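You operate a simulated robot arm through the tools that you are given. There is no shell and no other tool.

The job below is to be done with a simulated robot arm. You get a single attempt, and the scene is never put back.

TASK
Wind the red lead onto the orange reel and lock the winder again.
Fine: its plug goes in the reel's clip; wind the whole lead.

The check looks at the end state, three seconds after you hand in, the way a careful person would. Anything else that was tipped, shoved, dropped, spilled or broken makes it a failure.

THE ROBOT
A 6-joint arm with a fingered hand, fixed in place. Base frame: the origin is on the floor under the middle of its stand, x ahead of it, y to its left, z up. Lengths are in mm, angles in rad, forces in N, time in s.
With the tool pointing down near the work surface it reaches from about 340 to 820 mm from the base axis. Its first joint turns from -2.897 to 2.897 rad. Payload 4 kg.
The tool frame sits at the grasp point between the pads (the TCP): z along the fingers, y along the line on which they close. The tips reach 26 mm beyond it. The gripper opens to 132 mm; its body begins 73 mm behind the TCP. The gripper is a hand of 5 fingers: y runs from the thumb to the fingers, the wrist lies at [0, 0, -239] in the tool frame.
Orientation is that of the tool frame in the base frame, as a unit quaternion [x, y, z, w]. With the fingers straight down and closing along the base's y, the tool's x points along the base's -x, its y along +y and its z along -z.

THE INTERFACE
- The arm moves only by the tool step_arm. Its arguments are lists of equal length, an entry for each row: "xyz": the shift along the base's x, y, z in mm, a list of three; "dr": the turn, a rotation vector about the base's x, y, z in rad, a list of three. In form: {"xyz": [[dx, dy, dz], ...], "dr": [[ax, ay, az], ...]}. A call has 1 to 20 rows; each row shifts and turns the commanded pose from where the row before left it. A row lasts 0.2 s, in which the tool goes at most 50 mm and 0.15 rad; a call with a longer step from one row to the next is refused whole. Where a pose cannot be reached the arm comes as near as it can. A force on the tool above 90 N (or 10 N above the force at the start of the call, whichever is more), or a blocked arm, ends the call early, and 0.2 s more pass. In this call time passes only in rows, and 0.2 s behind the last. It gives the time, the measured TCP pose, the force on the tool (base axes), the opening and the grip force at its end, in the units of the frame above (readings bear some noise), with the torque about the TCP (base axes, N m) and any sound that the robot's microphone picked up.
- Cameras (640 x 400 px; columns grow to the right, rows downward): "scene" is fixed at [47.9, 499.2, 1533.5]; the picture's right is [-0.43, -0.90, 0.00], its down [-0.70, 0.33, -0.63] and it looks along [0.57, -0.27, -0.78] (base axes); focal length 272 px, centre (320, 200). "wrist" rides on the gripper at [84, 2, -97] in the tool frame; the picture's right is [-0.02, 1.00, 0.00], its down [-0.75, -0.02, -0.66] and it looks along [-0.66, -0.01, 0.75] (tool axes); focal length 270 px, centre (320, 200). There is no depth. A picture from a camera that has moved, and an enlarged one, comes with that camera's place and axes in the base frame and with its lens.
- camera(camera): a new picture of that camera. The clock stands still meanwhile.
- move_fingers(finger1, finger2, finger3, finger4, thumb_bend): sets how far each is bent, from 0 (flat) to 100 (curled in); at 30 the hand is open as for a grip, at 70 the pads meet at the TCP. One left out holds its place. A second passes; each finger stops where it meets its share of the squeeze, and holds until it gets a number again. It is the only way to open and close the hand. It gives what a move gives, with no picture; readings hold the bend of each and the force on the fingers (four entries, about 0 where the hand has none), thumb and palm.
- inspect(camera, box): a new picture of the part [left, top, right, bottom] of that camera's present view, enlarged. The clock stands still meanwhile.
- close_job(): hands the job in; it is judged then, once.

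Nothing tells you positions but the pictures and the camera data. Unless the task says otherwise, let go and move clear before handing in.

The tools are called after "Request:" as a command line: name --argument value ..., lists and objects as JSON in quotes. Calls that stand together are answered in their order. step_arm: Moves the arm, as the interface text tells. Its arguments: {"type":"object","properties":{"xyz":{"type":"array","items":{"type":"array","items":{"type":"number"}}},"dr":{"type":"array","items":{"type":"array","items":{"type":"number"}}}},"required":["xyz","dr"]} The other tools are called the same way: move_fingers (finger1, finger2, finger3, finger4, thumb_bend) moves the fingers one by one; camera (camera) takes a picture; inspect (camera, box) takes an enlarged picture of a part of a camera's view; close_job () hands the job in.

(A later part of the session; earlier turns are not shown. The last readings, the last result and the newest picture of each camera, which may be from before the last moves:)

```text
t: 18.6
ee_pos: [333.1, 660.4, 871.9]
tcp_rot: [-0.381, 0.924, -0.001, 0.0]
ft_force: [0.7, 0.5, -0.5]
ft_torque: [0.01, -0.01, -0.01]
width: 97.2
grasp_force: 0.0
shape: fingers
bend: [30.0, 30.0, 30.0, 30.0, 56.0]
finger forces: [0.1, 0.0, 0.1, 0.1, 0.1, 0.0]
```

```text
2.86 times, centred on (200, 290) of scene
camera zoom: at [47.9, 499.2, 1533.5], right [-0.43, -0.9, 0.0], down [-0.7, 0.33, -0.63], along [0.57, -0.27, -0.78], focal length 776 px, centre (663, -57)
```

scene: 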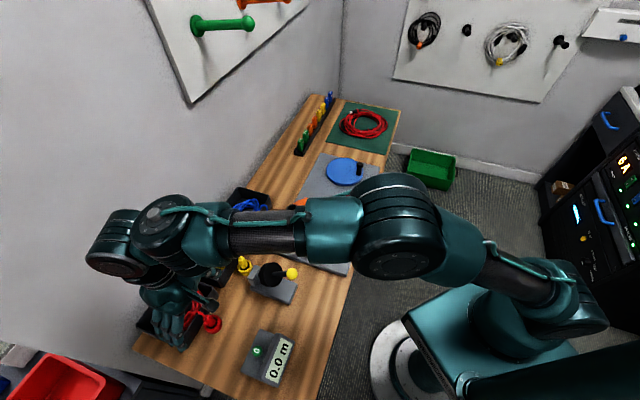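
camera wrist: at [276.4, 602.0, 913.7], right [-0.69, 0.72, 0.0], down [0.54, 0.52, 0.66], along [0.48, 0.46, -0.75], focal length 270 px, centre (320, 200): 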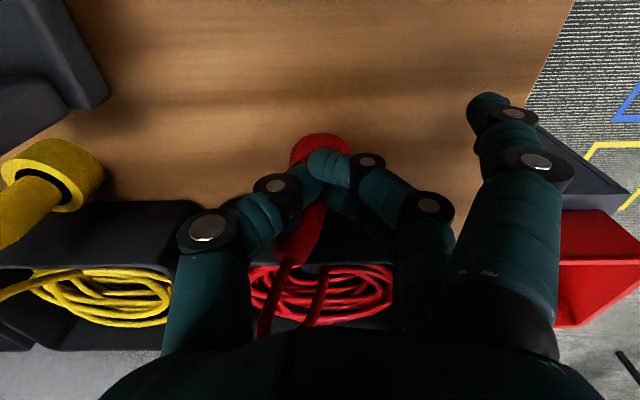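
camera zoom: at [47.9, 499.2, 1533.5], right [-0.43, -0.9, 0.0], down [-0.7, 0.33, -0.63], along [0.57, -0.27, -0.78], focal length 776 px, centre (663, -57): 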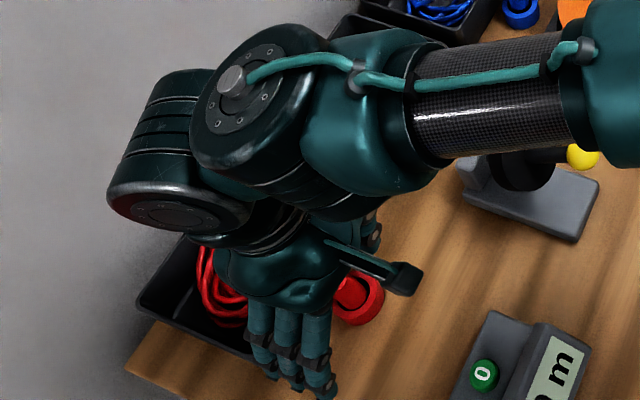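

The tray is unmoved. I'll now turn the hand by about 17.5° and centre it over the plug.

Request:
step_arm --xyz '[[4.2, 4.0, 2], [4.3, 4.0, 2], [4.3, 4.0, 0]]' --dr '[[0, 0, 0.102], [0, 0, 0.102], [0, 0, 0.101]]'

Request:
camera --camera "wrist"

Request:
inspect --camera "wrist" --box '[220, 80, 420, 280]'

```text
t: 19.4
ee_pos: [346.7, 672.6, 877.3]
tcp_rot: [-0.519, 0.855, 0.001, 0.0]
ft_force: [-0.1, 0.2, -0.8]
ft_torque: [0.0, 0.0, 0.0]
width: 97.1
grasp_force: 0.1
shape: fingers
bend: [30.0, 30.0, 30.0, 30.0, 56.0]
finger forces: [0.1, 0.0, 0.0, 0.1, 0.0, 0.0]
```

```text
taken
camera wrist: at [307.0, 598.4, 973.9], right [-0.88, 0.48, 0.0], down [0.36, 0.66, 0.66], along [0.32, 0.58, -0.75], focal length 270 px, centre (320, 200)
```

wrist: 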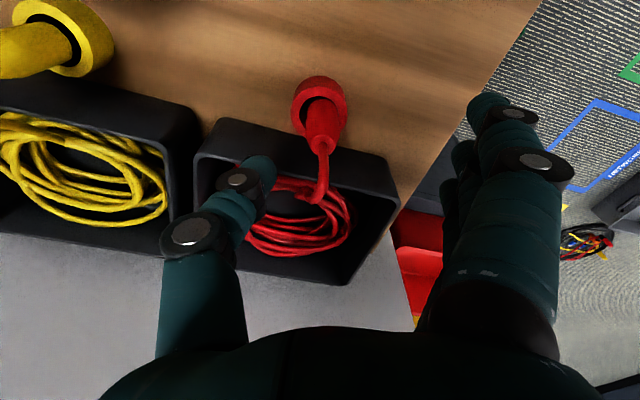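

```text
2.00 times, centred on (320, 180) of wrist
camera zoom: at [307.0, 598.4, 973.9], right [-0.88, 0.48, 0.0], down [0.36, 0.66, 0.66], along [0.32, 0.58, -0.75], focal length 541 px, centre (320, 240)
```

zoom: 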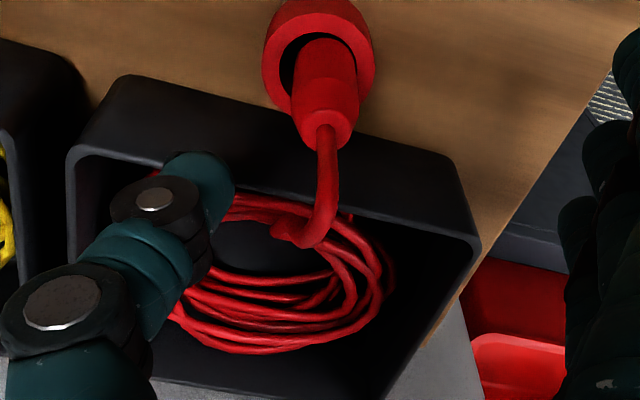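

The plug is within 3 mm of the TCP. I'll make a small correction and descend.

Request:
step_arm --xyz '[[-2.4, -1.6, -14], [0, 0, -15], [0, 0, -15]]' --dr '[[0, 0, 0], [0, 0, 0], [0, 0, 0]]'

Request:
inspect --camera "wrist" --box '[180, 80, 460, 280]'

```text
t: 20.2
ee_pos: [343.4, 671.5, 832.7]
tcp_rot: [-0.518, 0.855, 0.0, 0.0]
ft_force: [0.1, -0.3, -0.5]
ft_torque: [0.03, 0.0, 0.0]
width: 97.4
grasp_force: 0.0
shape: fingers
bend: [30.0, 30.0, 30.0, 30.0, 56.0]
finger forces: [0.0, 0.0, 0.0, 0.1, 0.0, 0.0]
```

```text
2.00 times, centred on (320, 180) of wrist
camera zoom: at [304.6, 596.3, 929.4], right [-0.88, 0.48, 0.0], down [0.36, 0.66, 0.66], along [0.32, 0.58, -0.75], focal length 541 px, centre (320, 240)
```

zoom: 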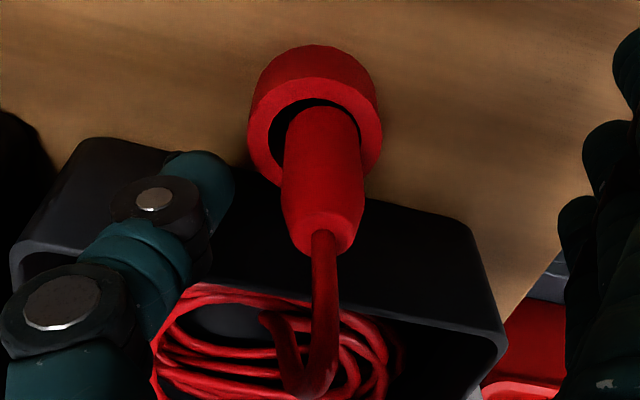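

The plug is now centred at the TCP. I'll lower the last 15 mm and close.

Request:
step_arm --xyz '[[0, 0, -8], [0, 0, -6.5]]' --dr '[[0, 0, 0], [0, 0, 0]]'

Request:
move_fingers --finger2 54 --finger3 54

Request:
inspect --camera "wrist" --box '[180, 80, 460, 280]'

```text
t: 20.8
ee_pos: [343.4, 671.1, 819.0]
tcp_rot: [-0.518, 0.855, 0.0, 0.001]
ft_force: [0.7, 0.1, -0.4]
ft_torque: [-0.01, 0.01, -0.05]
width: 97.4
grasp_force: 0.1
shape: fingers
bend: [30.0, 30.0, 30.0, 30.0, 56.0]
finger forces: [0.0, 0.1, 0.0, 0.0, 0.0, 0.0]
```

```text
t: 21.8
ee_pos: [343.2, 671.4, 820.5]
tcp_rot: [-0.518, 0.856, 0.001, 0.0]
ft_force: [-0.1, 1.0, -0.8]
ft_torque: [0.02, 0.01, 0.01]
width: 97.1
grasp_force: 0.2
shape: fingers
bend: [30.0, 54.0, 54.0, 30.0, 56.0]
finger forces: [0.1, 0.0, 0.0, 0.0, 0.0, 0.2]
```

```text
2.00 times, centred on (320, 180) of wrist
camera zoom: at [304.4, 596.7, 915.2], right [-0.88, 0.48, 0.0], down [0.36, 0.66, 0.66], along [0.32, 0.58, -0.75], focal length 541 px, centre (320, 240)
```

zoom: 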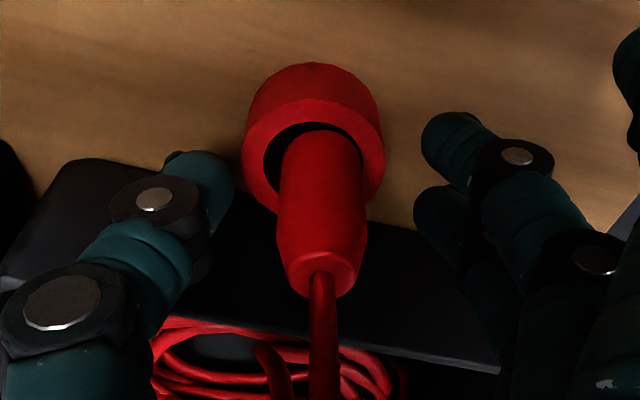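

The plug sits nicely between the thumb and fingers 2 and 3. Closing now.

Request:
move_fingers --finger2 76 --finger3 76 --thumb_bend 76

Request:
inspect --camera "wrist" --box '[180, 80, 460, 280]'

```text
t: 22.8
ee_pos: [342.5, 671.0, 818.8]
tcp_rot: [-0.518, 0.856, 0.0, 0.0]
ft_force: [0.6, 0.3, 0.5]
ft_torque: [-0.01, -0.01, 0.02]
width: 80.1
grasp_force: 13.9
shape: fingers
bend: [30.0, 67.0, 67.0, 30.0, 68.0]
finger forces: [0.0, 6.4, 6.8, 0.0, 14.0, 0.0]
```

```text
2.00 times, centred on (320, 180) of wrist
camera zoom: at [304.4, 596.6, 915.2], right [-0.88, 0.48, 0.0], down [0.36, 0.66, 0.66], along [0.32, 0.58, -0.75], focal length 541 px, centre (320, 240)
```

zoom: 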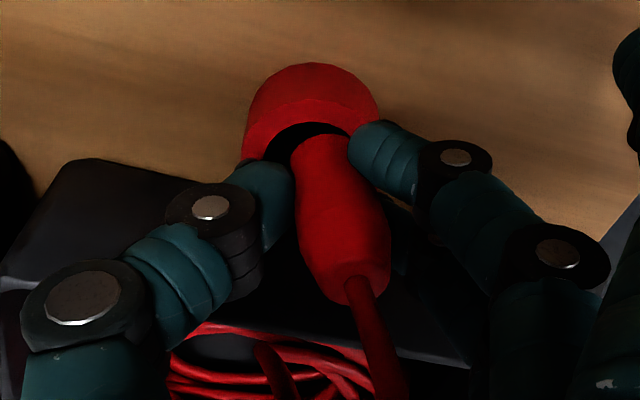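

Good three-point grip (6–7 N on each finger, 14 N on the thumb), though the plug leans slightly. I'll lift straight up.

Request:
step_arm --xyz '[[0, 0, 8], [0, 0, 10], [0, 0, 12], [0, 0, 15], [0, 0, 15]]' --dr '[[0, 0, 0], [0, 0, 0], [0, 0, 0], [0, 0, 0], [0, 0, 0]]'

Request:
camera --camera "wrist"

Request:
inspect --camera "wrist" --box '[180, 80, 460, 280]'

Request:
inspect --camera "scene" --box '[130, 220, 270, 360]'

```text
t: 24.0
ee_pos: [344.0, 671.7, 878.8]
tcp_rot: [-0.518, 0.855, 0.0, 0.001]
ft_force: [0.5, 0.3, -0.2]
ft_torque: [-0.03, -0.01, 0.0]
width: 79.8
grasp_force: 13.5
shape: fingers
bend: [30.0, 67.0, 67.0, 30.0, 68.0]
finger forces: [0.0, 6.8, 7.0, 0.0, 13.7, 0.1]
```

```text
taken
camera wrist: at [304.0, 597.0, 974.7], right [-0.88, 0.48, 0.0], down [0.36, 0.66, 0.66], along [0.32, 0.58, -0.75], focal length 270 px, centre (320, 200)
```

wrist: 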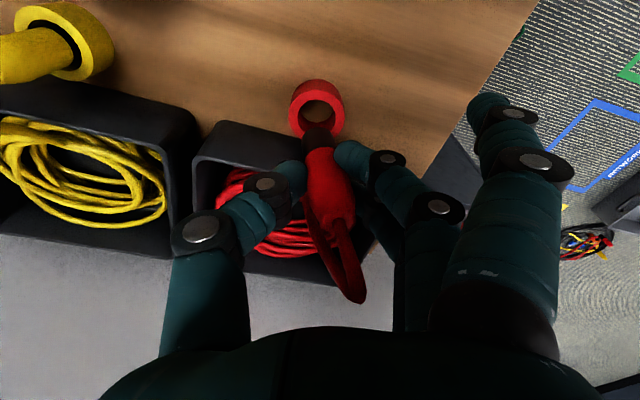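

```text
2.00 times, centred on (320, 180) of wrist
camera zoom: at [304.0, 597.0, 974.7], right [-0.88, 0.48, 0.0], down [0.36, 0.66, 0.66], along [0.32, 0.58, -0.75], focal length 541 px, centre (320, 240)
```

zoom: 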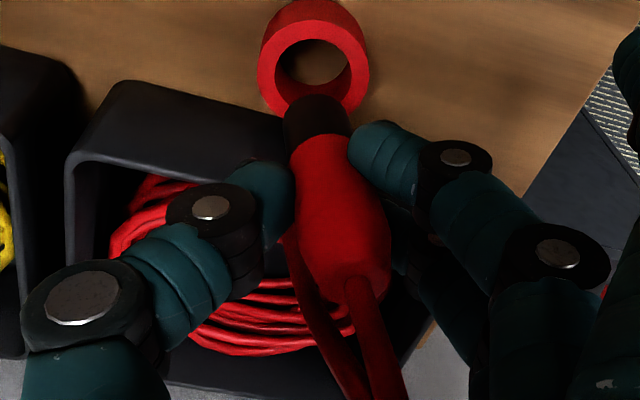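

```text
2.86 times, centred on (200, 290) of scene
camera zoom: at [47.9, 499.2, 1533.5], right [-0.43, -0.9, 0.0], down [-0.7, 0.33, -0.63], along [0.57, -0.27, -0.78], focal length 776 px, centre (663, -57)
```

zoom: 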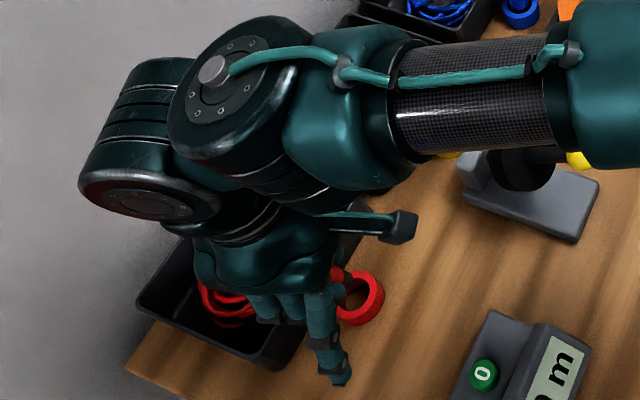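

The plug is out and held firmly. It leans about 6° toward the fingers, so I'll tilt the hand to compensate. Then I'll lift high and carry it over to the reel's cup.

Request:
step_arm --xyz '[[0, 0, 30], [0, 0, 30], [0, 0, 30], [0, 0, 30], [20, -34, 0], [20, -34, 0], [20, -34, 0], [20, -34, 0], [20, -34, 0], [20, -34, 0], [20, -34, 0], [20, -34, 0]]' --dr '[[0.0239, 0.0457, 0], [0.0238, 0.0456, 0], [0, 0, 0], [0, 0, 0], [0, 0, 0], [0, 0, 0], [0, 0, 0], [0, 0, 0], [0, 0, 0], [0, 0, 0], [0, 0, 0], [0, 0, 0]]'

Request:
camera --camera "wrist"

Request:
camera --camera "scene"

```text
t: 26.6
ee_pos: [507.3, 386.5, 971.9]
tcp_rot: [-0.518, 0.854, 0.044, -0.027]
ft_force: [-0.4, -0.5, -0.5]
ft_torque: [0.0, -0.01, -0.03]
width: 79.8
grasp_force: 13.7
shape: fingers
bend: [30.0, 67.0, 67.0, 30.0, 69.0]
finger forces: [0.0, 7.1, 7.5, 0.0, 13.4, 0.0]
out of reach, approached as far as the arm can: row 3, 4
```

```text
taken
camera wrist: at [477.1, 307.6, 1068.9], right [-0.87, 0.48, 0.1], down [0.42, 0.63, 0.65], along [0.25, 0.61, -0.75], focal length 270 px, centre (320, 200)
```

wrist: 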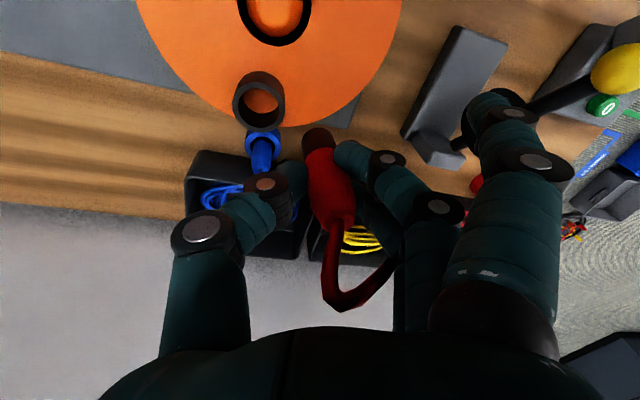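

```text
taken
```

scene: 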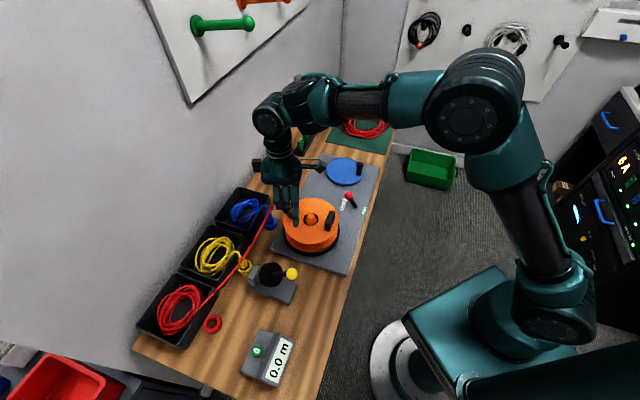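

The plug is now above the reel and the lead runs straight from the tray. I'll zoom to measure the cup relative to the plug.

Request:
inspect --camera "wrist" --box '[200, 40, 380, 220]'

Request:
inspect --camera "scene" --box '[250, 150, 350, 260]'

```text
2.22 times, centred on (290, 130) of wrist
camera zoom: at [477.1, 307.6, 1068.9], right [-0.87, 0.48, 0.1], down [0.42, 0.63, 0.65], along [0.25, 0.61, -0.75], focal length 601 px, centre (387, 356)
```

zoom: 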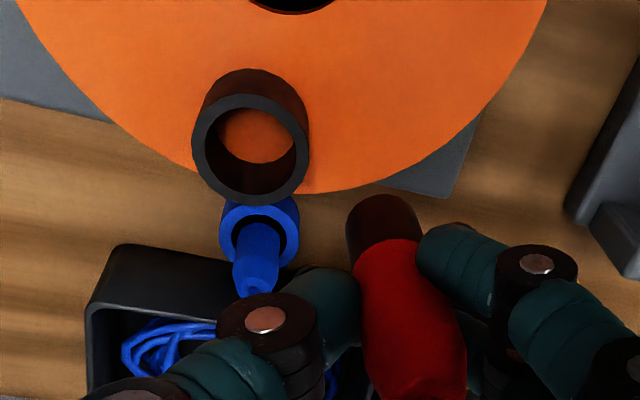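

```text
3.64 times, centred on (300, 205) of scene
camera zoom: at [47.9, 499.2, 1533.5], right [-0.43, -0.9, 0.0], down [-0.7, 0.33, -0.63], along [0.57, -0.27, -0.78], focal length 988 px, centre (393, 182)
```

zoom: 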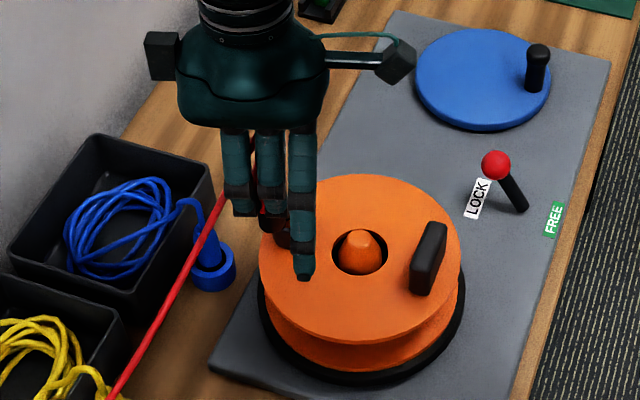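

The cup centre is at about (531.5, 361) with its rim at z≈886, and the plug tip is now at about (502, 389, 921). I'll move so the tip hovers about 10 mm above the rim and check.

Request:
step_arm --xyz '[[14.5, -14, 0], [14.5, -14, 0], [0, 0, -13], [0, 0, -12]]' --dr '[[0, 0, 0], [0, 0, 0], [0, 0, 0], [0, 0, 0]]'

Request:
inspect --camera "wrist" --box '[220, 60, 420, 260]'

Request:
inspect --camera "scene" --box '[260, 160, 350, 250]'

```text
t: 27.6
ee_pos: [538.1, 359.4, 948.3]
tcp_rot: [-0.517, 0.854, 0.044, -0.027]
ft_force: [0.6, 0.4, 0.3]
ft_torque: [-0.02, -0.02, 0.03]
width: 80.0
grasp_force: 14.6
shape: fingers
bend: [30.0, 67.0, 67.0, 30.0, 69.0]
finger forces: [0.0, 7.2, 7.7, 0.0, 13.4, 0.0]
```

```text
2.00 times, centred on (320, 160) of wrist
camera zoom: at [507.8, 280.5, 1044.7], right [-0.87, 0.48, 0.1], down [0.42, 0.63, 0.65], along [0.25, 0.61, -0.75], focal length 541 px, centre (320, 280)
```

zoom: 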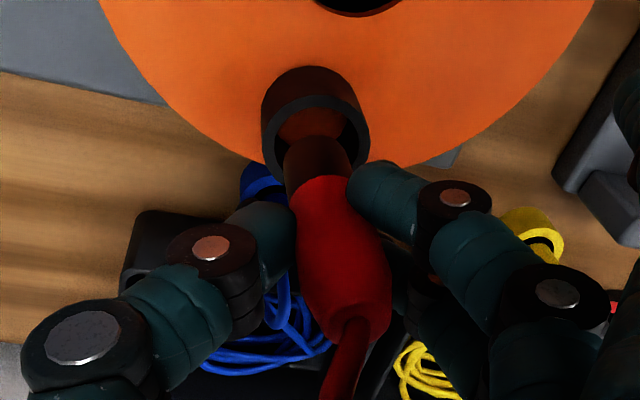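

```text
4.44 times, centred on (305, 205) of scene
camera zoom: at [47.9, 499.2, 1533.5], right [-0.43, -0.9, 0.0], down [-0.7, 0.33, -0.63], along [0.57, -0.27, -0.78], focal length 1208 px, centre (387, 178)
```

zoom: 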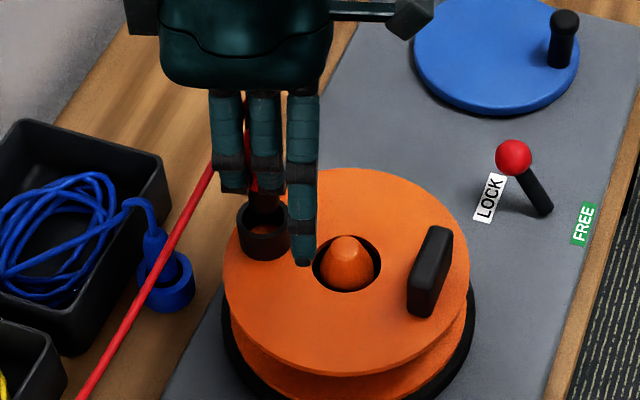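

The plug tip lines up with the cup to within about 2 mm. I'll nudge slightly toward the robot and lower in small steps, watching the force.

Request:
step_arm --xyz '[[-0.7, -1.3, -4], [0, 0, -6], [0, 0, -5]]' --dr '[[0, 0, 0], [0, 0, 0], [0, 0, 0]]'

Request:
inspect --camera "wrist" --box '[260, 80, 380, 200]'

Request:
inspect --camera "scene" --box '[285, 180, 335, 230]'

```text
t: 28.4
ee_pos: [536.9, 357.4, 933.4]
tcp_rot: [-0.517, 0.854, 0.045, -0.026]
ft_force: [0.0, 0.1, 0.0]
ft_torque: [-0.02, 0.02, 0.02]
width: 79.7
grasp_force: 13.8
shape: fingers
bend: [30.0, 67.0, 67.0, 30.0, 69.0]
finger forces: [0.0, 7.2, 7.7, 0.0, 13.4, 0.0]
```

```text
3.33 times, centred on (320, 140) of wrist
camera zoom: at [506.8, 279.1, 1030.3], right [-0.87, 0.48, 0.1], down [0.42, 0.63, 0.65], along [0.25, 0.61, -0.75], focal length 901 px, centre (320, 400)
```

zoom: 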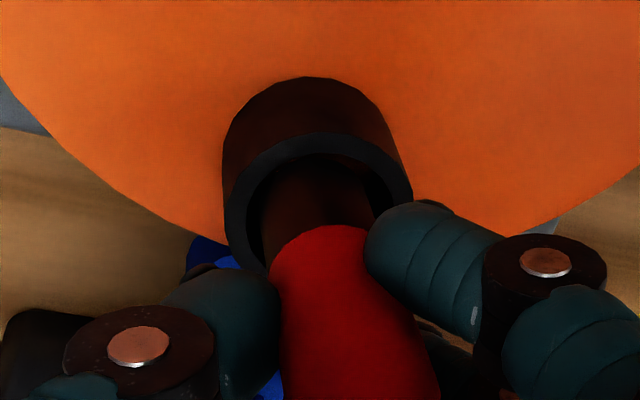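

```text
8.00 times, centred on (310, 205) of scene
camera zoom: at [47.9, 499.2, 1533.5], right [-0.43, -0.9, 0.0], down [-0.7, 0.33, -0.63], along [0.57, -0.27, -0.78], focal length 2174 px, centre (400, 160)
```

zoom: 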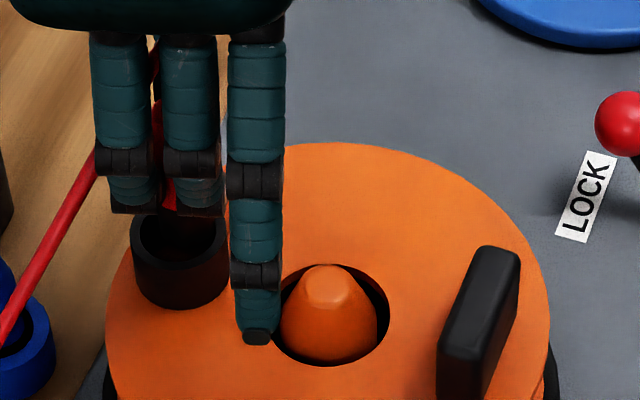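

Request:
step_arm --xyz '[[0, 0, -5], [0, 0, -5]]' --dr '[[0, 0, 0], [0, 0, 0]]'

Request:
inspect --camera "wrist" --box '[260, 80, 380, 200]'

Request:
inspect --camera "scene" --box '[285, 180, 335, 230]'

```text
t: 29.0
ee_pos: [538.2, 358.7, 923.9]
tcp_rot: [-0.517, 0.854, 0.044, -0.026]
ft_force: [-0.7, -1.2, 0.2]
ft_torque: [0.0, -0.02, -0.01]
width: 79.9
grasp_force: 13.8
shape: fingers
bend: [30.0, 67.0, 67.0, 30.0, 69.0]
finger forces: [0.0, 7.1, 7.7, 0.1, 13.4, 0.1]
```

```text
3.33 times, centred on (320, 140) of wrist
camera zoom: at [507.8, 279.3, 1020.4], right [-0.87, 0.48, 0.1], down [0.42, 0.63, 0.65], along [0.25, 0.61, -0.75], focal length 901 px, centre (320, 400)
```

zoom: 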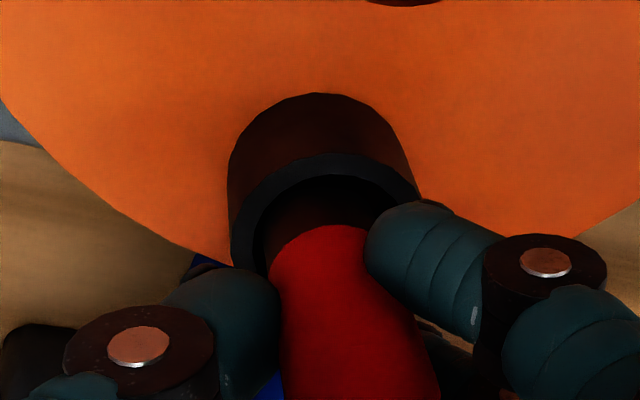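

```text
8.00 times, centred on (310, 205) of scene
camera zoom: at [47.9, 499.2, 1533.5], right [-0.43, -0.9, 0.0], down [-0.7, 0.33, -0.63], along [0.57, -0.27, -0.78], focal length 2174 px, centre (400, 160)
```

zoom: 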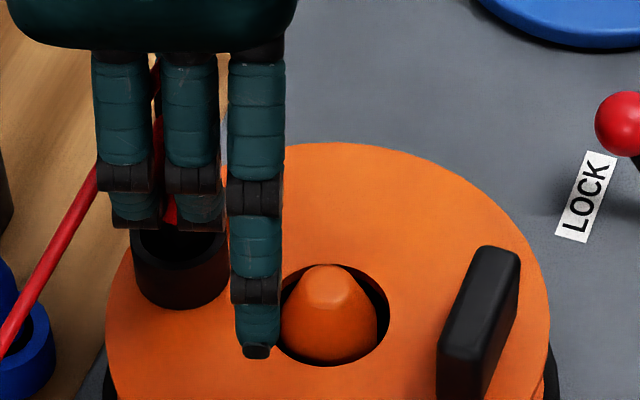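

The tip is about 13 mm inside the cup with no contact force. I'll keep lowering gently.

Request:
step_arm --xyz '[[0, 0, -4], [0, 0, -4]]' --dr '[[0, 0, 0], [0, 0, 0]]'

Request:
inspect --camera "wrist" --box '[260, 80, 380, 200]'

Request:
inspect --camera "scene" --box '[285, 180, 335, 230]'

```text
t: 29.6
ee_pos: [537.1, 357.6, 916.9]
tcp_rot: [-0.517, 0.855, 0.044, -0.027]
ft_force: [-0.8, 0.1, 0.1]
ft_torque: [-0.01, -0.01, 0.04]
width: 79.8
grasp_force: 14.4
shape: fingers
bend: [30.0, 67.0, 67.0, 30.0, 69.0]
finger forces: [0.1, 7.2, 7.9, 0.1, 13.4, 0.0]
```

```text
3.33 times, centred on (320, 140) of wrist
camera zoom: at [507.2, 279.1, 1012.7], right [-0.87, 0.48, 0.1], down [0.42, 0.63, 0.65], along [0.25, 0.61, -0.75], focal length 901 px, centre (320, 400)
```

zoom: 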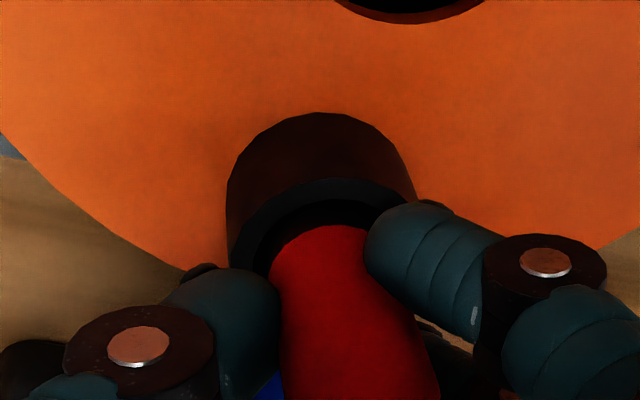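

```text
8.00 times, centred on (310, 205) of scene
camera zoom: at [47.9, 499.2, 1533.5], right [-0.43, -0.9, 0.0], down [-0.7, 0.33, -0.63], along [0.57, -0.27, -0.78], focal length 2174 px, centre (400, 160)
```

zoom: 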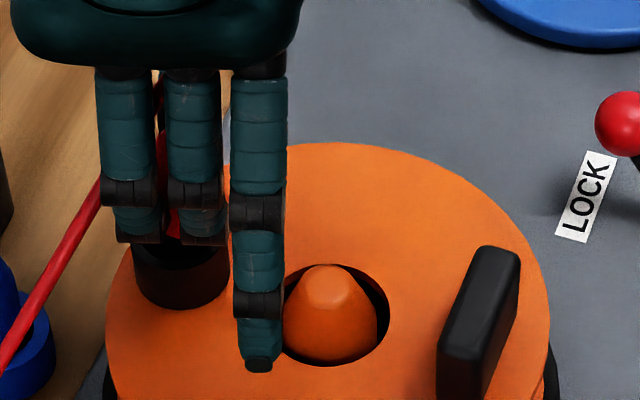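

Request:
step_arm --xyz '[[0, 0, -2], [0, 0, -2]]' --dr '[[0, 0, 0], [0, 0, 0]]'

Request:
inspect --camera "wrist" --box '[260, 80, 380, 200]'

```text
t: 30.2
ee_pos: [537.5, 359.0, 911.7]
tcp_rot: [-0.516, 0.855, 0.044, -0.027]
ft_force: [1.0, 0.3, 0.2]
ft_torque: [-0.01, -0.03, 0.0]
width: 79.8
grasp_force: 14.1
shape: fingers
bend: [30.0, 67.0, 67.0, 30.0, 69.0]
finger forces: [0.0, 7.3, 7.8, 0.0, 13.4, 0.1]
```

```text
3.33 times, centred on (320, 140) of wrist
camera zoom: at [507.0, 279.5, 1008.4], right [-0.87, 0.48, 0.1], down [0.42, 0.63, 0.65], along [0.25, 0.61, -0.75], focal length 901 px, centre (320, 400)
```

zoom: 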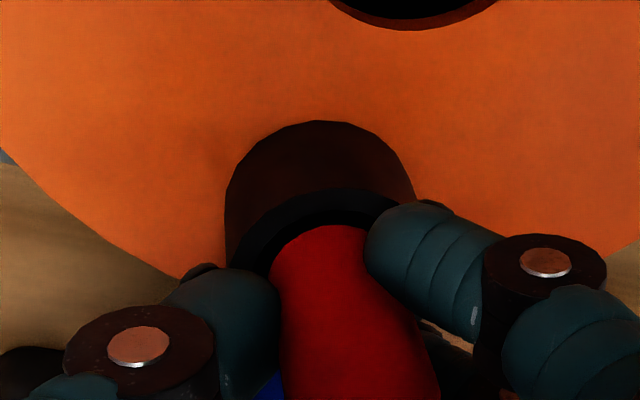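

Request:
step_arm --xyz '[[0, 0, -2]]' --dr '[[0, 0, 0]]'

Request:
inspect --camera "wrist" --box '[260, 80, 380, 200]'

Request:
inspect --camera "scene" --box '[285, 180, 335, 230]'

```text
t: 30.6
ee_pos: [537.8, 358.5, 910.9]
tcp_rot: [-0.518, 0.854, 0.043, -0.027]
ft_force: [0.2, -0.1, 0.8]
ft_torque: [0.02, 0.01, 0.04]
width: 79.9
grasp_force: 14.9
shape: fingers
bend: [30.0, 67.0, 67.0, 30.0, 69.0]
finger forces: [0.1, 7.6, 8.1, 0.0, 13.7, 0.0]
```

```text
3.33 times, centred on (320, 140) of wrist
camera zoom: at [507.0, 279.3, 1006.3], right [-0.87, 0.48, 0.1], down [0.42, 0.63, 0.65], along [0.25, 0.61, -0.75], focal length 901 px, centre (320, 400)
```

zoom: 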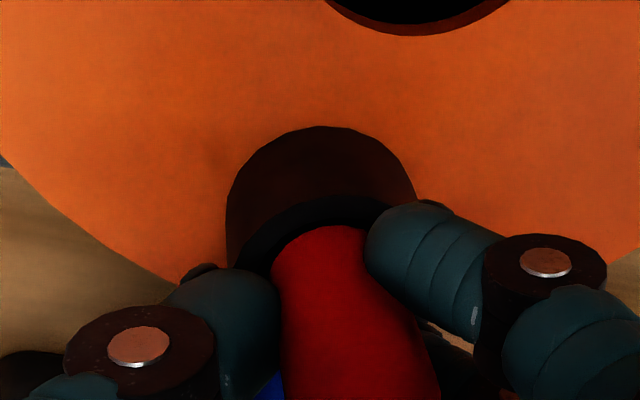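

```text
8.00 times, centred on (310, 205) of scene
camera zoom: at [47.9, 499.2, 1533.5], right [-0.43, -0.9, 0.0], down [-0.7, 0.33, -0.63], along [0.57, -0.27, -0.78], focal length 2174 px, centre (400, 160)
```

zoom: 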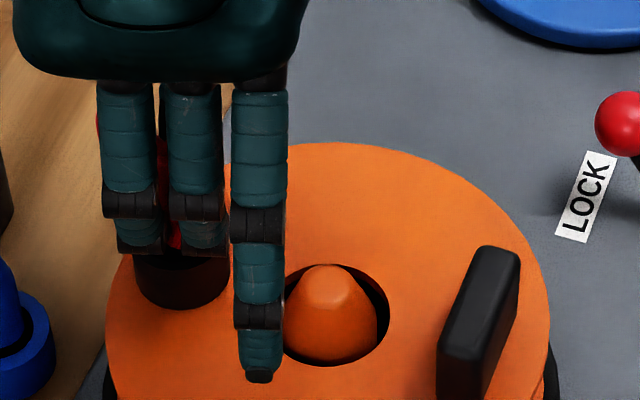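

Request:
camera --camera "scene"

Request:
inspect --camera "scene" --box '[200, 150, 360, 300]'

```text
taken
```

scene: 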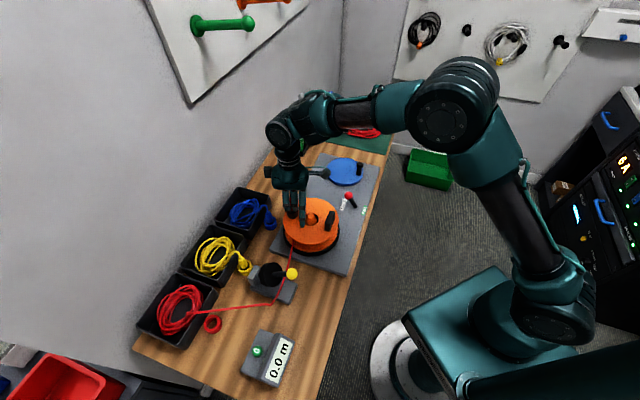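

```text
2.67 times, centred on (280, 225) of scene
camera zoom: at [47.9, 499.2, 1533.5], right [-0.43, -0.9, 0.0], down [-0.7, 0.33, -0.63], along [0.57, -0.27, -0.78], focal length 725 px, centre (427, 133)
```

zoom: 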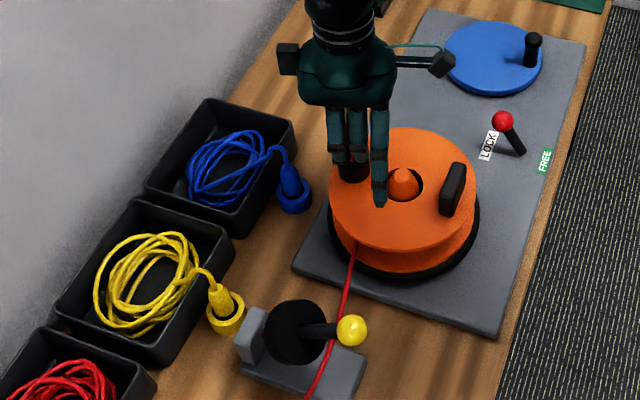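

The clip has taken the plug: the lead now runs from the reel past the yellow-knob device back to the tray. I'll open the hand and lift straight up.

Request:
move_fingers --finger2 40 --finger3 40 --thumb_bend 40

Request:
inspect --camera "wrist" --box '[220, 60, 420, 260]'

```text
t: 31.6
ee_pos: [536.7, 357.9, 910.2]
tcp_rot: [-0.517, 0.855, 0.044, -0.027]
ft_force: [-0.3, -0.1, -0.7]
ft_torque: [0.04, 0.03, 0.01]
width: 122.4
grasp_force: 0.0
shape: fingers
bend: [30.0, 40.0, 40.0, 30.0, 40.0]
finger forces: [0.0, 0.0, 0.0, 0.0, 0.0, 0.0]
```

```text
2.00 times, centred on (320, 160) of wrist
camera zoom: at [507.0, 279.2, 1006.2], right [-0.87, 0.48, 0.1], down [0.42, 0.63, 0.65], along [0.25, 0.61, -0.75], focal length 541 px, centre (320, 280)
```

zoom: 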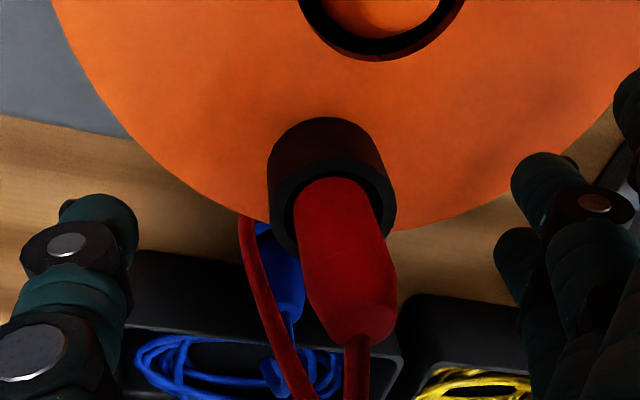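

The plug is seated in the cup and released. Next is the lock lever, whose ball is near (537, 163, 838) and leans to the LOCK side. I'll lift clear, untilt, and turn the hand so the fingers and thumb straddle the ball along the lever's swing.

Request:
step_arm --xyz '[[0, 0, 15], [0, 0, 25], [0, 0, 30], [0, -15, 0], [0, -15, 0], [0, -15, 0], [0, -15, 0], [0, -15, 0], [0, -15, 0], [0, -15, 0], [0, -15, 0], [0, -15, 0], [0, -15, 0], [0, -15, 0], [0, -15, 0], [0, -15, 0]]' --dr '[[0, 0, 0], [0, 0, 0], [-0.0477, -0.0913, 0], [0, 0, -0.1443], [0, 0, -0.1443], [0, 0, -0.1443], [0, 0, -0.1443], [0, 0, -0.1443], [0, 0, -0.1443], [0, 0, -0.1443], [0, 0, -0.1443], [0, 0, -0.1443], [0, 0, -0.1443], [0, 0, -0.1443], [0, 0, -0.1443], [0, 0, -0.1443]]'

Request:
camera --camera "wrist"

Request:
camera --camera "scene"

```text
t: 35.0
ee_pos: [536.3, 164.2, 980.9]
tcp_rot: [0.385, 0.923, 0.0, 0.0]
ft_force: [-0.8, 0.1, 0.2]
ft_torque: [-0.01, -0.01, 0.01]
width: 122.5
grasp_force: 0.2
shape: fingers
bend: [30.0, 40.0, 40.0, 30.0, 40.0]
finger forces: [0.1, 0.0, 0.0, 0.1, 0.0, 0.0]
```

```text
taken
camera wrist: at [479.8, 225.4, 1078.1], right [0.72, 0.69, 0.0], down [0.52, -0.55, 0.66], along [0.45, -0.48, -0.75], focal length 270 px, centre (320, 200)
```

wrist: 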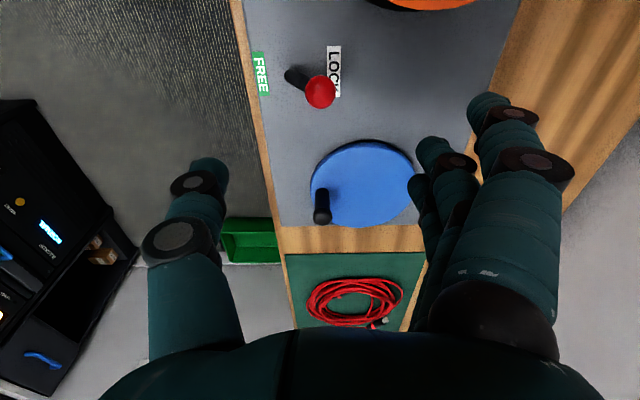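

```text
taken
```

scene: 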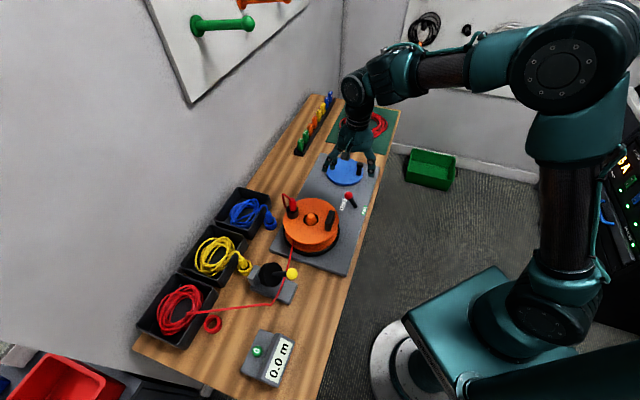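

The plug stands in the cup and the hand is now aligned along the lever's swing. I'll zoom on the plug, the guide device, the lever and the crank.

Request:
inspect --camera "scene" --box '[230, 180, 350, 310]'

Request:
inspect --camera "wrist" --box '[230, 30, 430, 240]'

Request:
inspect --camera "wrist" --box '[240, 40, 360, 120]'

```text
3.08 times, centred on (290, 245) of scene
camera zoom: at [47.9, 499.2, 1533.5], right [-0.43, -0.9, 0.0], down [-0.7, 0.33, -0.63], along [0.57, -0.27, -0.78], focal length 836 px, centre (412, 62)
```

zoom: 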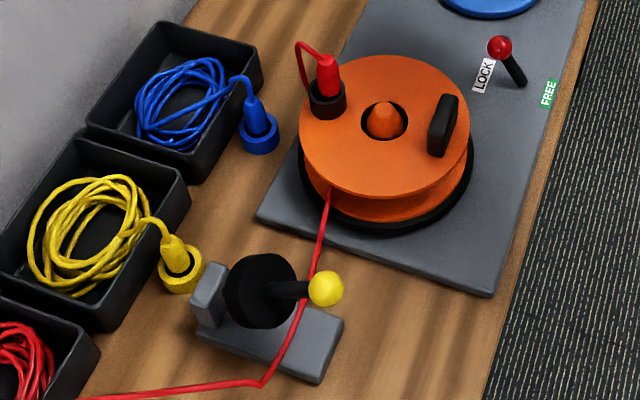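

```text
1.90 times, centred on (330, 135) of wrist
camera zoom: at [479.8, 225.4, 1078.1], right [0.72, 0.69, 0.0], down [0.52, -0.55, 0.66], along [0.45, -0.48, -0.75], focal length 515 px, centre (301, 324)
```

zoom: 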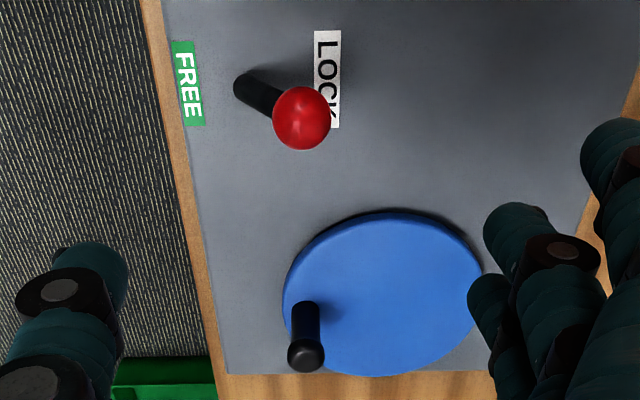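

```text
5.00 times, centred on (300, 80) of wrist
camera zoom: at [479.8, 225.4, 1078.1], right [0.72, 0.69, 0.0], down [0.52, -0.55, 0.66], along [0.45, -0.48, -0.75], focal length 1351 px, centre (420, 800)
```

zoom: 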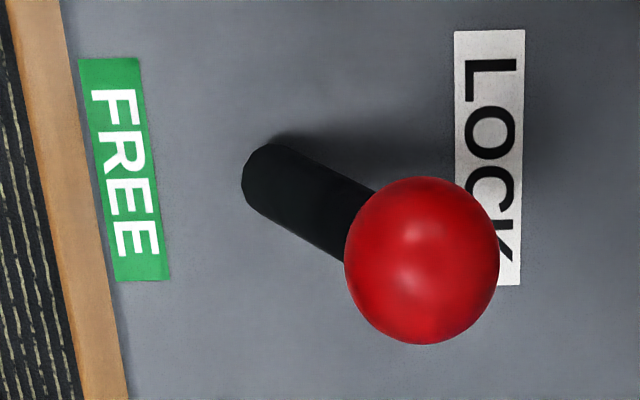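

The ball is at (539, 164, 838) and the lever swings along the hand's closing line, toward the robot for FREE. I'll lower the open hand around the ball.

Request:
step_arm --xyz '[[2, 0, -27], [0, 0, -27], [0, 0, -27], [0, 0, -27], [0, 0, -26]]' --dr '[[0, 0, 0], [0, 0, 0], [0, 0, 0], [0, 0, 0], [0, 0, 0]]'

Request:
inspect --camera "wrist" --box '[120, 60, 520, 300]'

```text
t: 36.2
ee_pos: [538.9, 164.1, 844.7]
tcp_rot: [0.383, 0.924, 0.0, 0.0]
ft_force: [0.3, -0.2, -0.1]
ft_torque: [0.03, 0.0, 0.03]
width: 122.4
grasp_force: 0.1
shape: fingers
bend: [30.0, 40.0, 40.0, 30.0, 40.0]
finger forces: [0.0, 0.1, 0.1, 0.1, 0.1, 0.0]
```

```text
1.60 times, centred on (320, 180) of wrist
camera zoom: at [481.9, 225.0, 942.0], right [0.72, 0.69, 0.0], down [0.52, -0.54, 0.66], along [0.45, -0.48, -0.75], focal length 432 px, centre (320, 232)
```

zoom: 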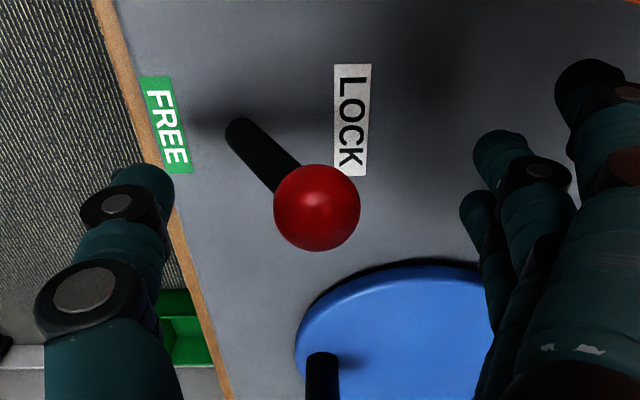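

Request:
move_fingers --finger2 58 --finger3 58 --thumb_bend 50

Request:
step_arm --xyz '[[-7, -7, 1], [-7, -7, 1], [-7, -7, 1], [-7, -7, 0], [-7, -7, 0], [-7, -7, -1]]' --dr '[[0, 0, 0], [0, 0, 0], [0, 0, 0], [0, 0, 0], [0, 0, 0], [0, 0, 0]]'

Request:
inspect --camera "wrist" --box '[120, 60, 520, 300]'

Request:
inspect --camera "scene" --box '[290, 130, 400, 230]'

```text
t: 37.2
ee_pos: [538.6, 164.3, 845.4]
tcp_rot: [0.384, 0.923, 0.001, 0.0]
ft_force: [-0.3, 0.2, 0.1]
ft_torque: [0.0, 0.0, 0.03]
width: 107.1
grasp_force: 0.1
shape: fingers
bend: [30.0, 57.0, 57.0, 30.0, 50.0]
finger forces: [0.0, 0.0, 0.0, 0.0, 0.1, 0.0]
```

```text
t: 38.6
ee_pos: [497.3, 121.6, 848.0]
tcp_rot: [0.385, 0.923, -0.001, 0.001]
ft_force: [-0.2, -0.4, -0.9]
ft_torque: [0.01, 0.0, -0.02]
width: 107.0
grasp_force: 0.0
shape: fingers
bend: [30.0, 57.0, 57.0, 30.0, 50.0]
finger forces: [0.0, 0.0, 0.1, 0.0, 0.1, 0.0]
```

```text
1.60 times, centred on (320, 180) of wrist
camera zoom: at [440.3, 182.0, 944.4], right [0.72, 0.69, 0.0], down [0.52, -0.54, 0.66], along [0.45, -0.48, -0.75], focal length 432 px, centre (320, 232)
```

zoom: 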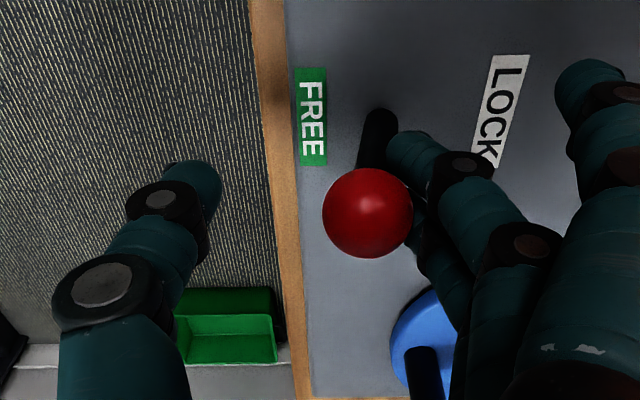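

```text
4.00 times, centred on (345, 180) of scene
camera zoom: at [47.9, 499.2, 1533.5], right [-0.43, -0.9, 0.0], down [-0.7, 0.33, -0.63], along [0.57, -0.27, -0.78], focal length 1087 px, centre (220, 280)
```

zoom: 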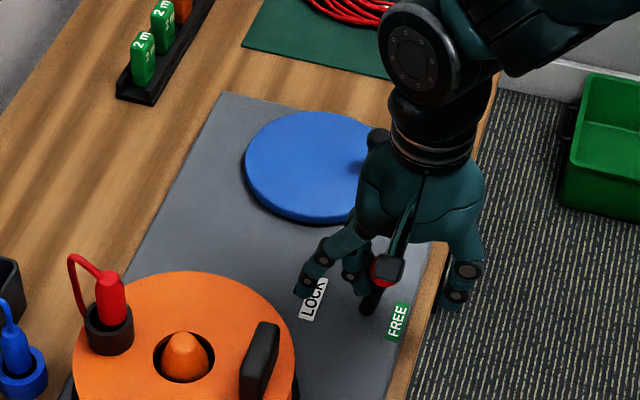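

The lever is moving and now just past upright. I'll keep pushing toward FREE, watching for the end stop.

Request:
step_arm --xyz '[[-5, -5, -1], [-5, -5, -2], [-5, -5, -2], [-4, -4, -2]]' --dr '[[0, 0, 0], [0, 0, 0], [0, 0, 0], [0, 0, 0]]'

Request:
inspect --camera "wrist" --box '[120, 60, 520, 300]'

Request:
inspect --camera "scene" --box '[290, 130, 400, 230]'

```text
t: 39.6
ee_pos: [478.8, 102.8, 842.1]
tcp_rot: [0.384, 0.924, 0.002, 0.0]
ft_force: [1.3, 8.8, 8.7]
ft_torque: [0.48, -0.22, 0.15]
width: 107.2
grasp_force: 6.4
shape: fingers
bend: [30.0, 54.0, 55.0, 30.0, 50.0]
finger forces: [0.0, 10.7, 2.7, 0.0, 0.0, 0.1]
```

```text
1.60 times, centred on (320, 180) of wrist
camera zoom: at [422.4, 163.4, 939.2], right [0.72, 0.69, 0.0], down [0.52, -0.55, 0.66], along [0.46, -0.47, -0.75], focal length 432 px, centre (320, 232)
```

zoom: 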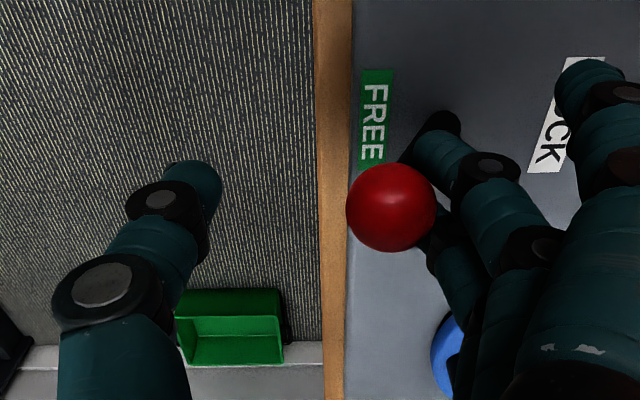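

```text
4.00 times, centred on (345, 180) of scene
camera zoom: at [47.9, 499.2, 1533.5], right [-0.43, -0.9, 0.0], down [-0.7, 0.33, -0.63], along [0.57, -0.27, -0.78], focal length 1087 px, centre (220, 280)
```

zoom: 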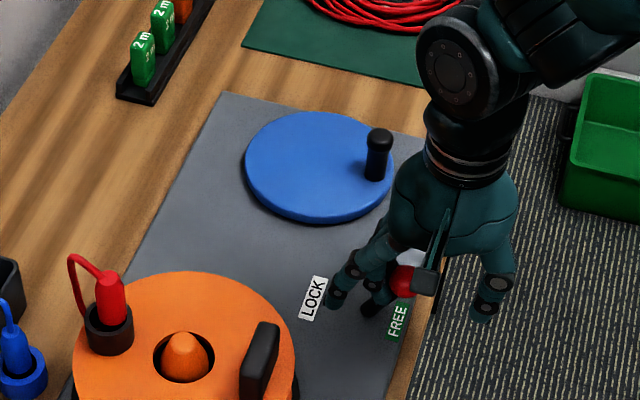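

The lever is most of the way, with some force as the fingertips ride on the stick. I'll raise the hand a little so they bear on the ball and push a bit further in small steps.

Request:
step_arm --xyz '[[1, 1, 4], [0, 0, 5], [-2, -2, 0], [-2, -2, 0]]' --dr '[[0, 0, 0], [0, 0, 0], [0, 0, 0], [0, 0, 0]]'

Request:
inspect --camera "wrist" --box '[120, 60, 520, 300]'

```text
t: 40.6
ee_pos: [476.0, 97.8, 850.1]
tcp_rot: [0.384, 0.924, 0.0, 0.0]
ft_force: [11.9, 5.5, -18.1]
ft_torque: [-0.36, 0.26, -0.15]
width: 107.1
grasp_force: 9.8
shape: fingers
bend: [30.0, 49.0, 50.0, 30.0, 50.0]
finger forces: [0.0, 9.5, 10.6, 0.0, 0.1, 0.0]
```

```text
1.60 times, centred on (320, 180) of wrist
camera zoom: at [418.9, 160.1, 947.3], right [0.72, 0.69, 0.0], down [0.52, -0.54, 0.66], along [0.45, -0.48, -0.75], focal length 432 px, centre (320, 232)
```

zoom: 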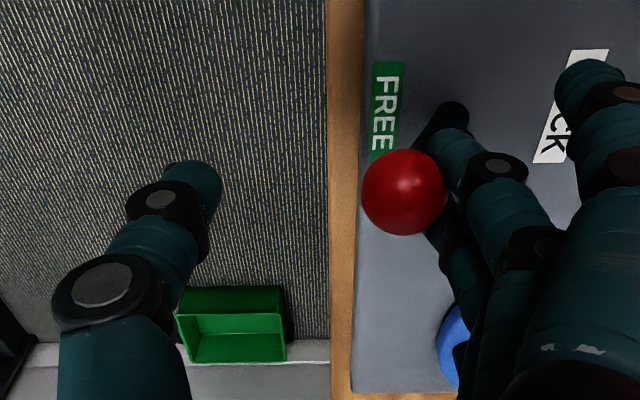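

The ball no longer moves and the fingers are yielding, so the lever has reached its FREE stop. I'll back away, lift, and check.

Request:
step_arm --xyz '[[4, 4, 0], [5, 5, 0], [3, 3, 5], [0, 0, 25], [0, 0, 30], [0, 0, 30]]' --dr '[[0, 0, 0], [0, 0, 0], [0, 0, 0], [0, 0, 0], [0, 0, 0], [0, 0, 0]]'

Request:
camera --camera "wrist"

Request:
inspect --camera "scene" --box '[290, 130, 400, 230]'

```text
t: 42.0
ee_pos: [486.9, 110.8, 940.5]
tcp_rot: [0.383, 0.924, 0.0, 0.0]
ft_force: [1.0, 0.1, 0.1]
ft_torque: [-0.02, 0.04, -0.01]
width: 107.2
grasp_force: 0.1
shape: fingers
bend: [30.0, 57.0, 57.0, 30.0, 50.0]
finger forces: [0.1, 0.1, 0.1, 0.0, 0.0, 0.0]
```

```text
taken
camera wrist: at [430.1, 172.0, 1037.1], right [0.72, 0.69, 0.0], down [0.52, -0.54, 0.66], along [0.45, -0.48, -0.75], focal length 270 px, centre (320, 200)
```

wrist: 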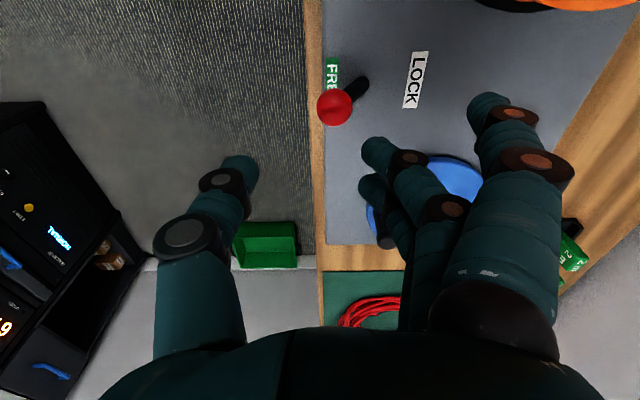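

```text
4.00 times, centred on (345, 180) of scene
camera zoom: at [47.9, 499.2, 1533.5], right [-0.43, -0.9, 0.0], down [-0.7, 0.33, -0.63], along [0.57, -0.27, -0.78], focal length 1087 px, centre (220, 280)
```

zoom: 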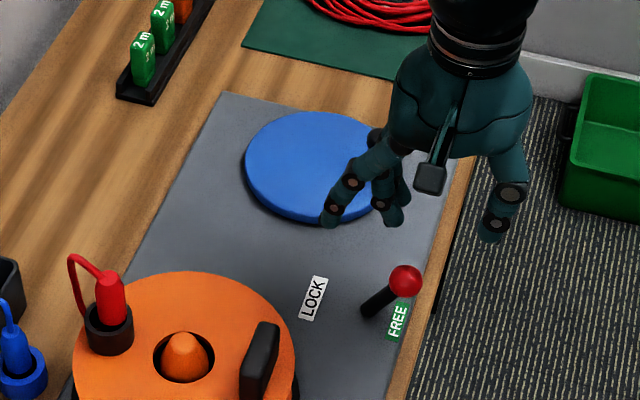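

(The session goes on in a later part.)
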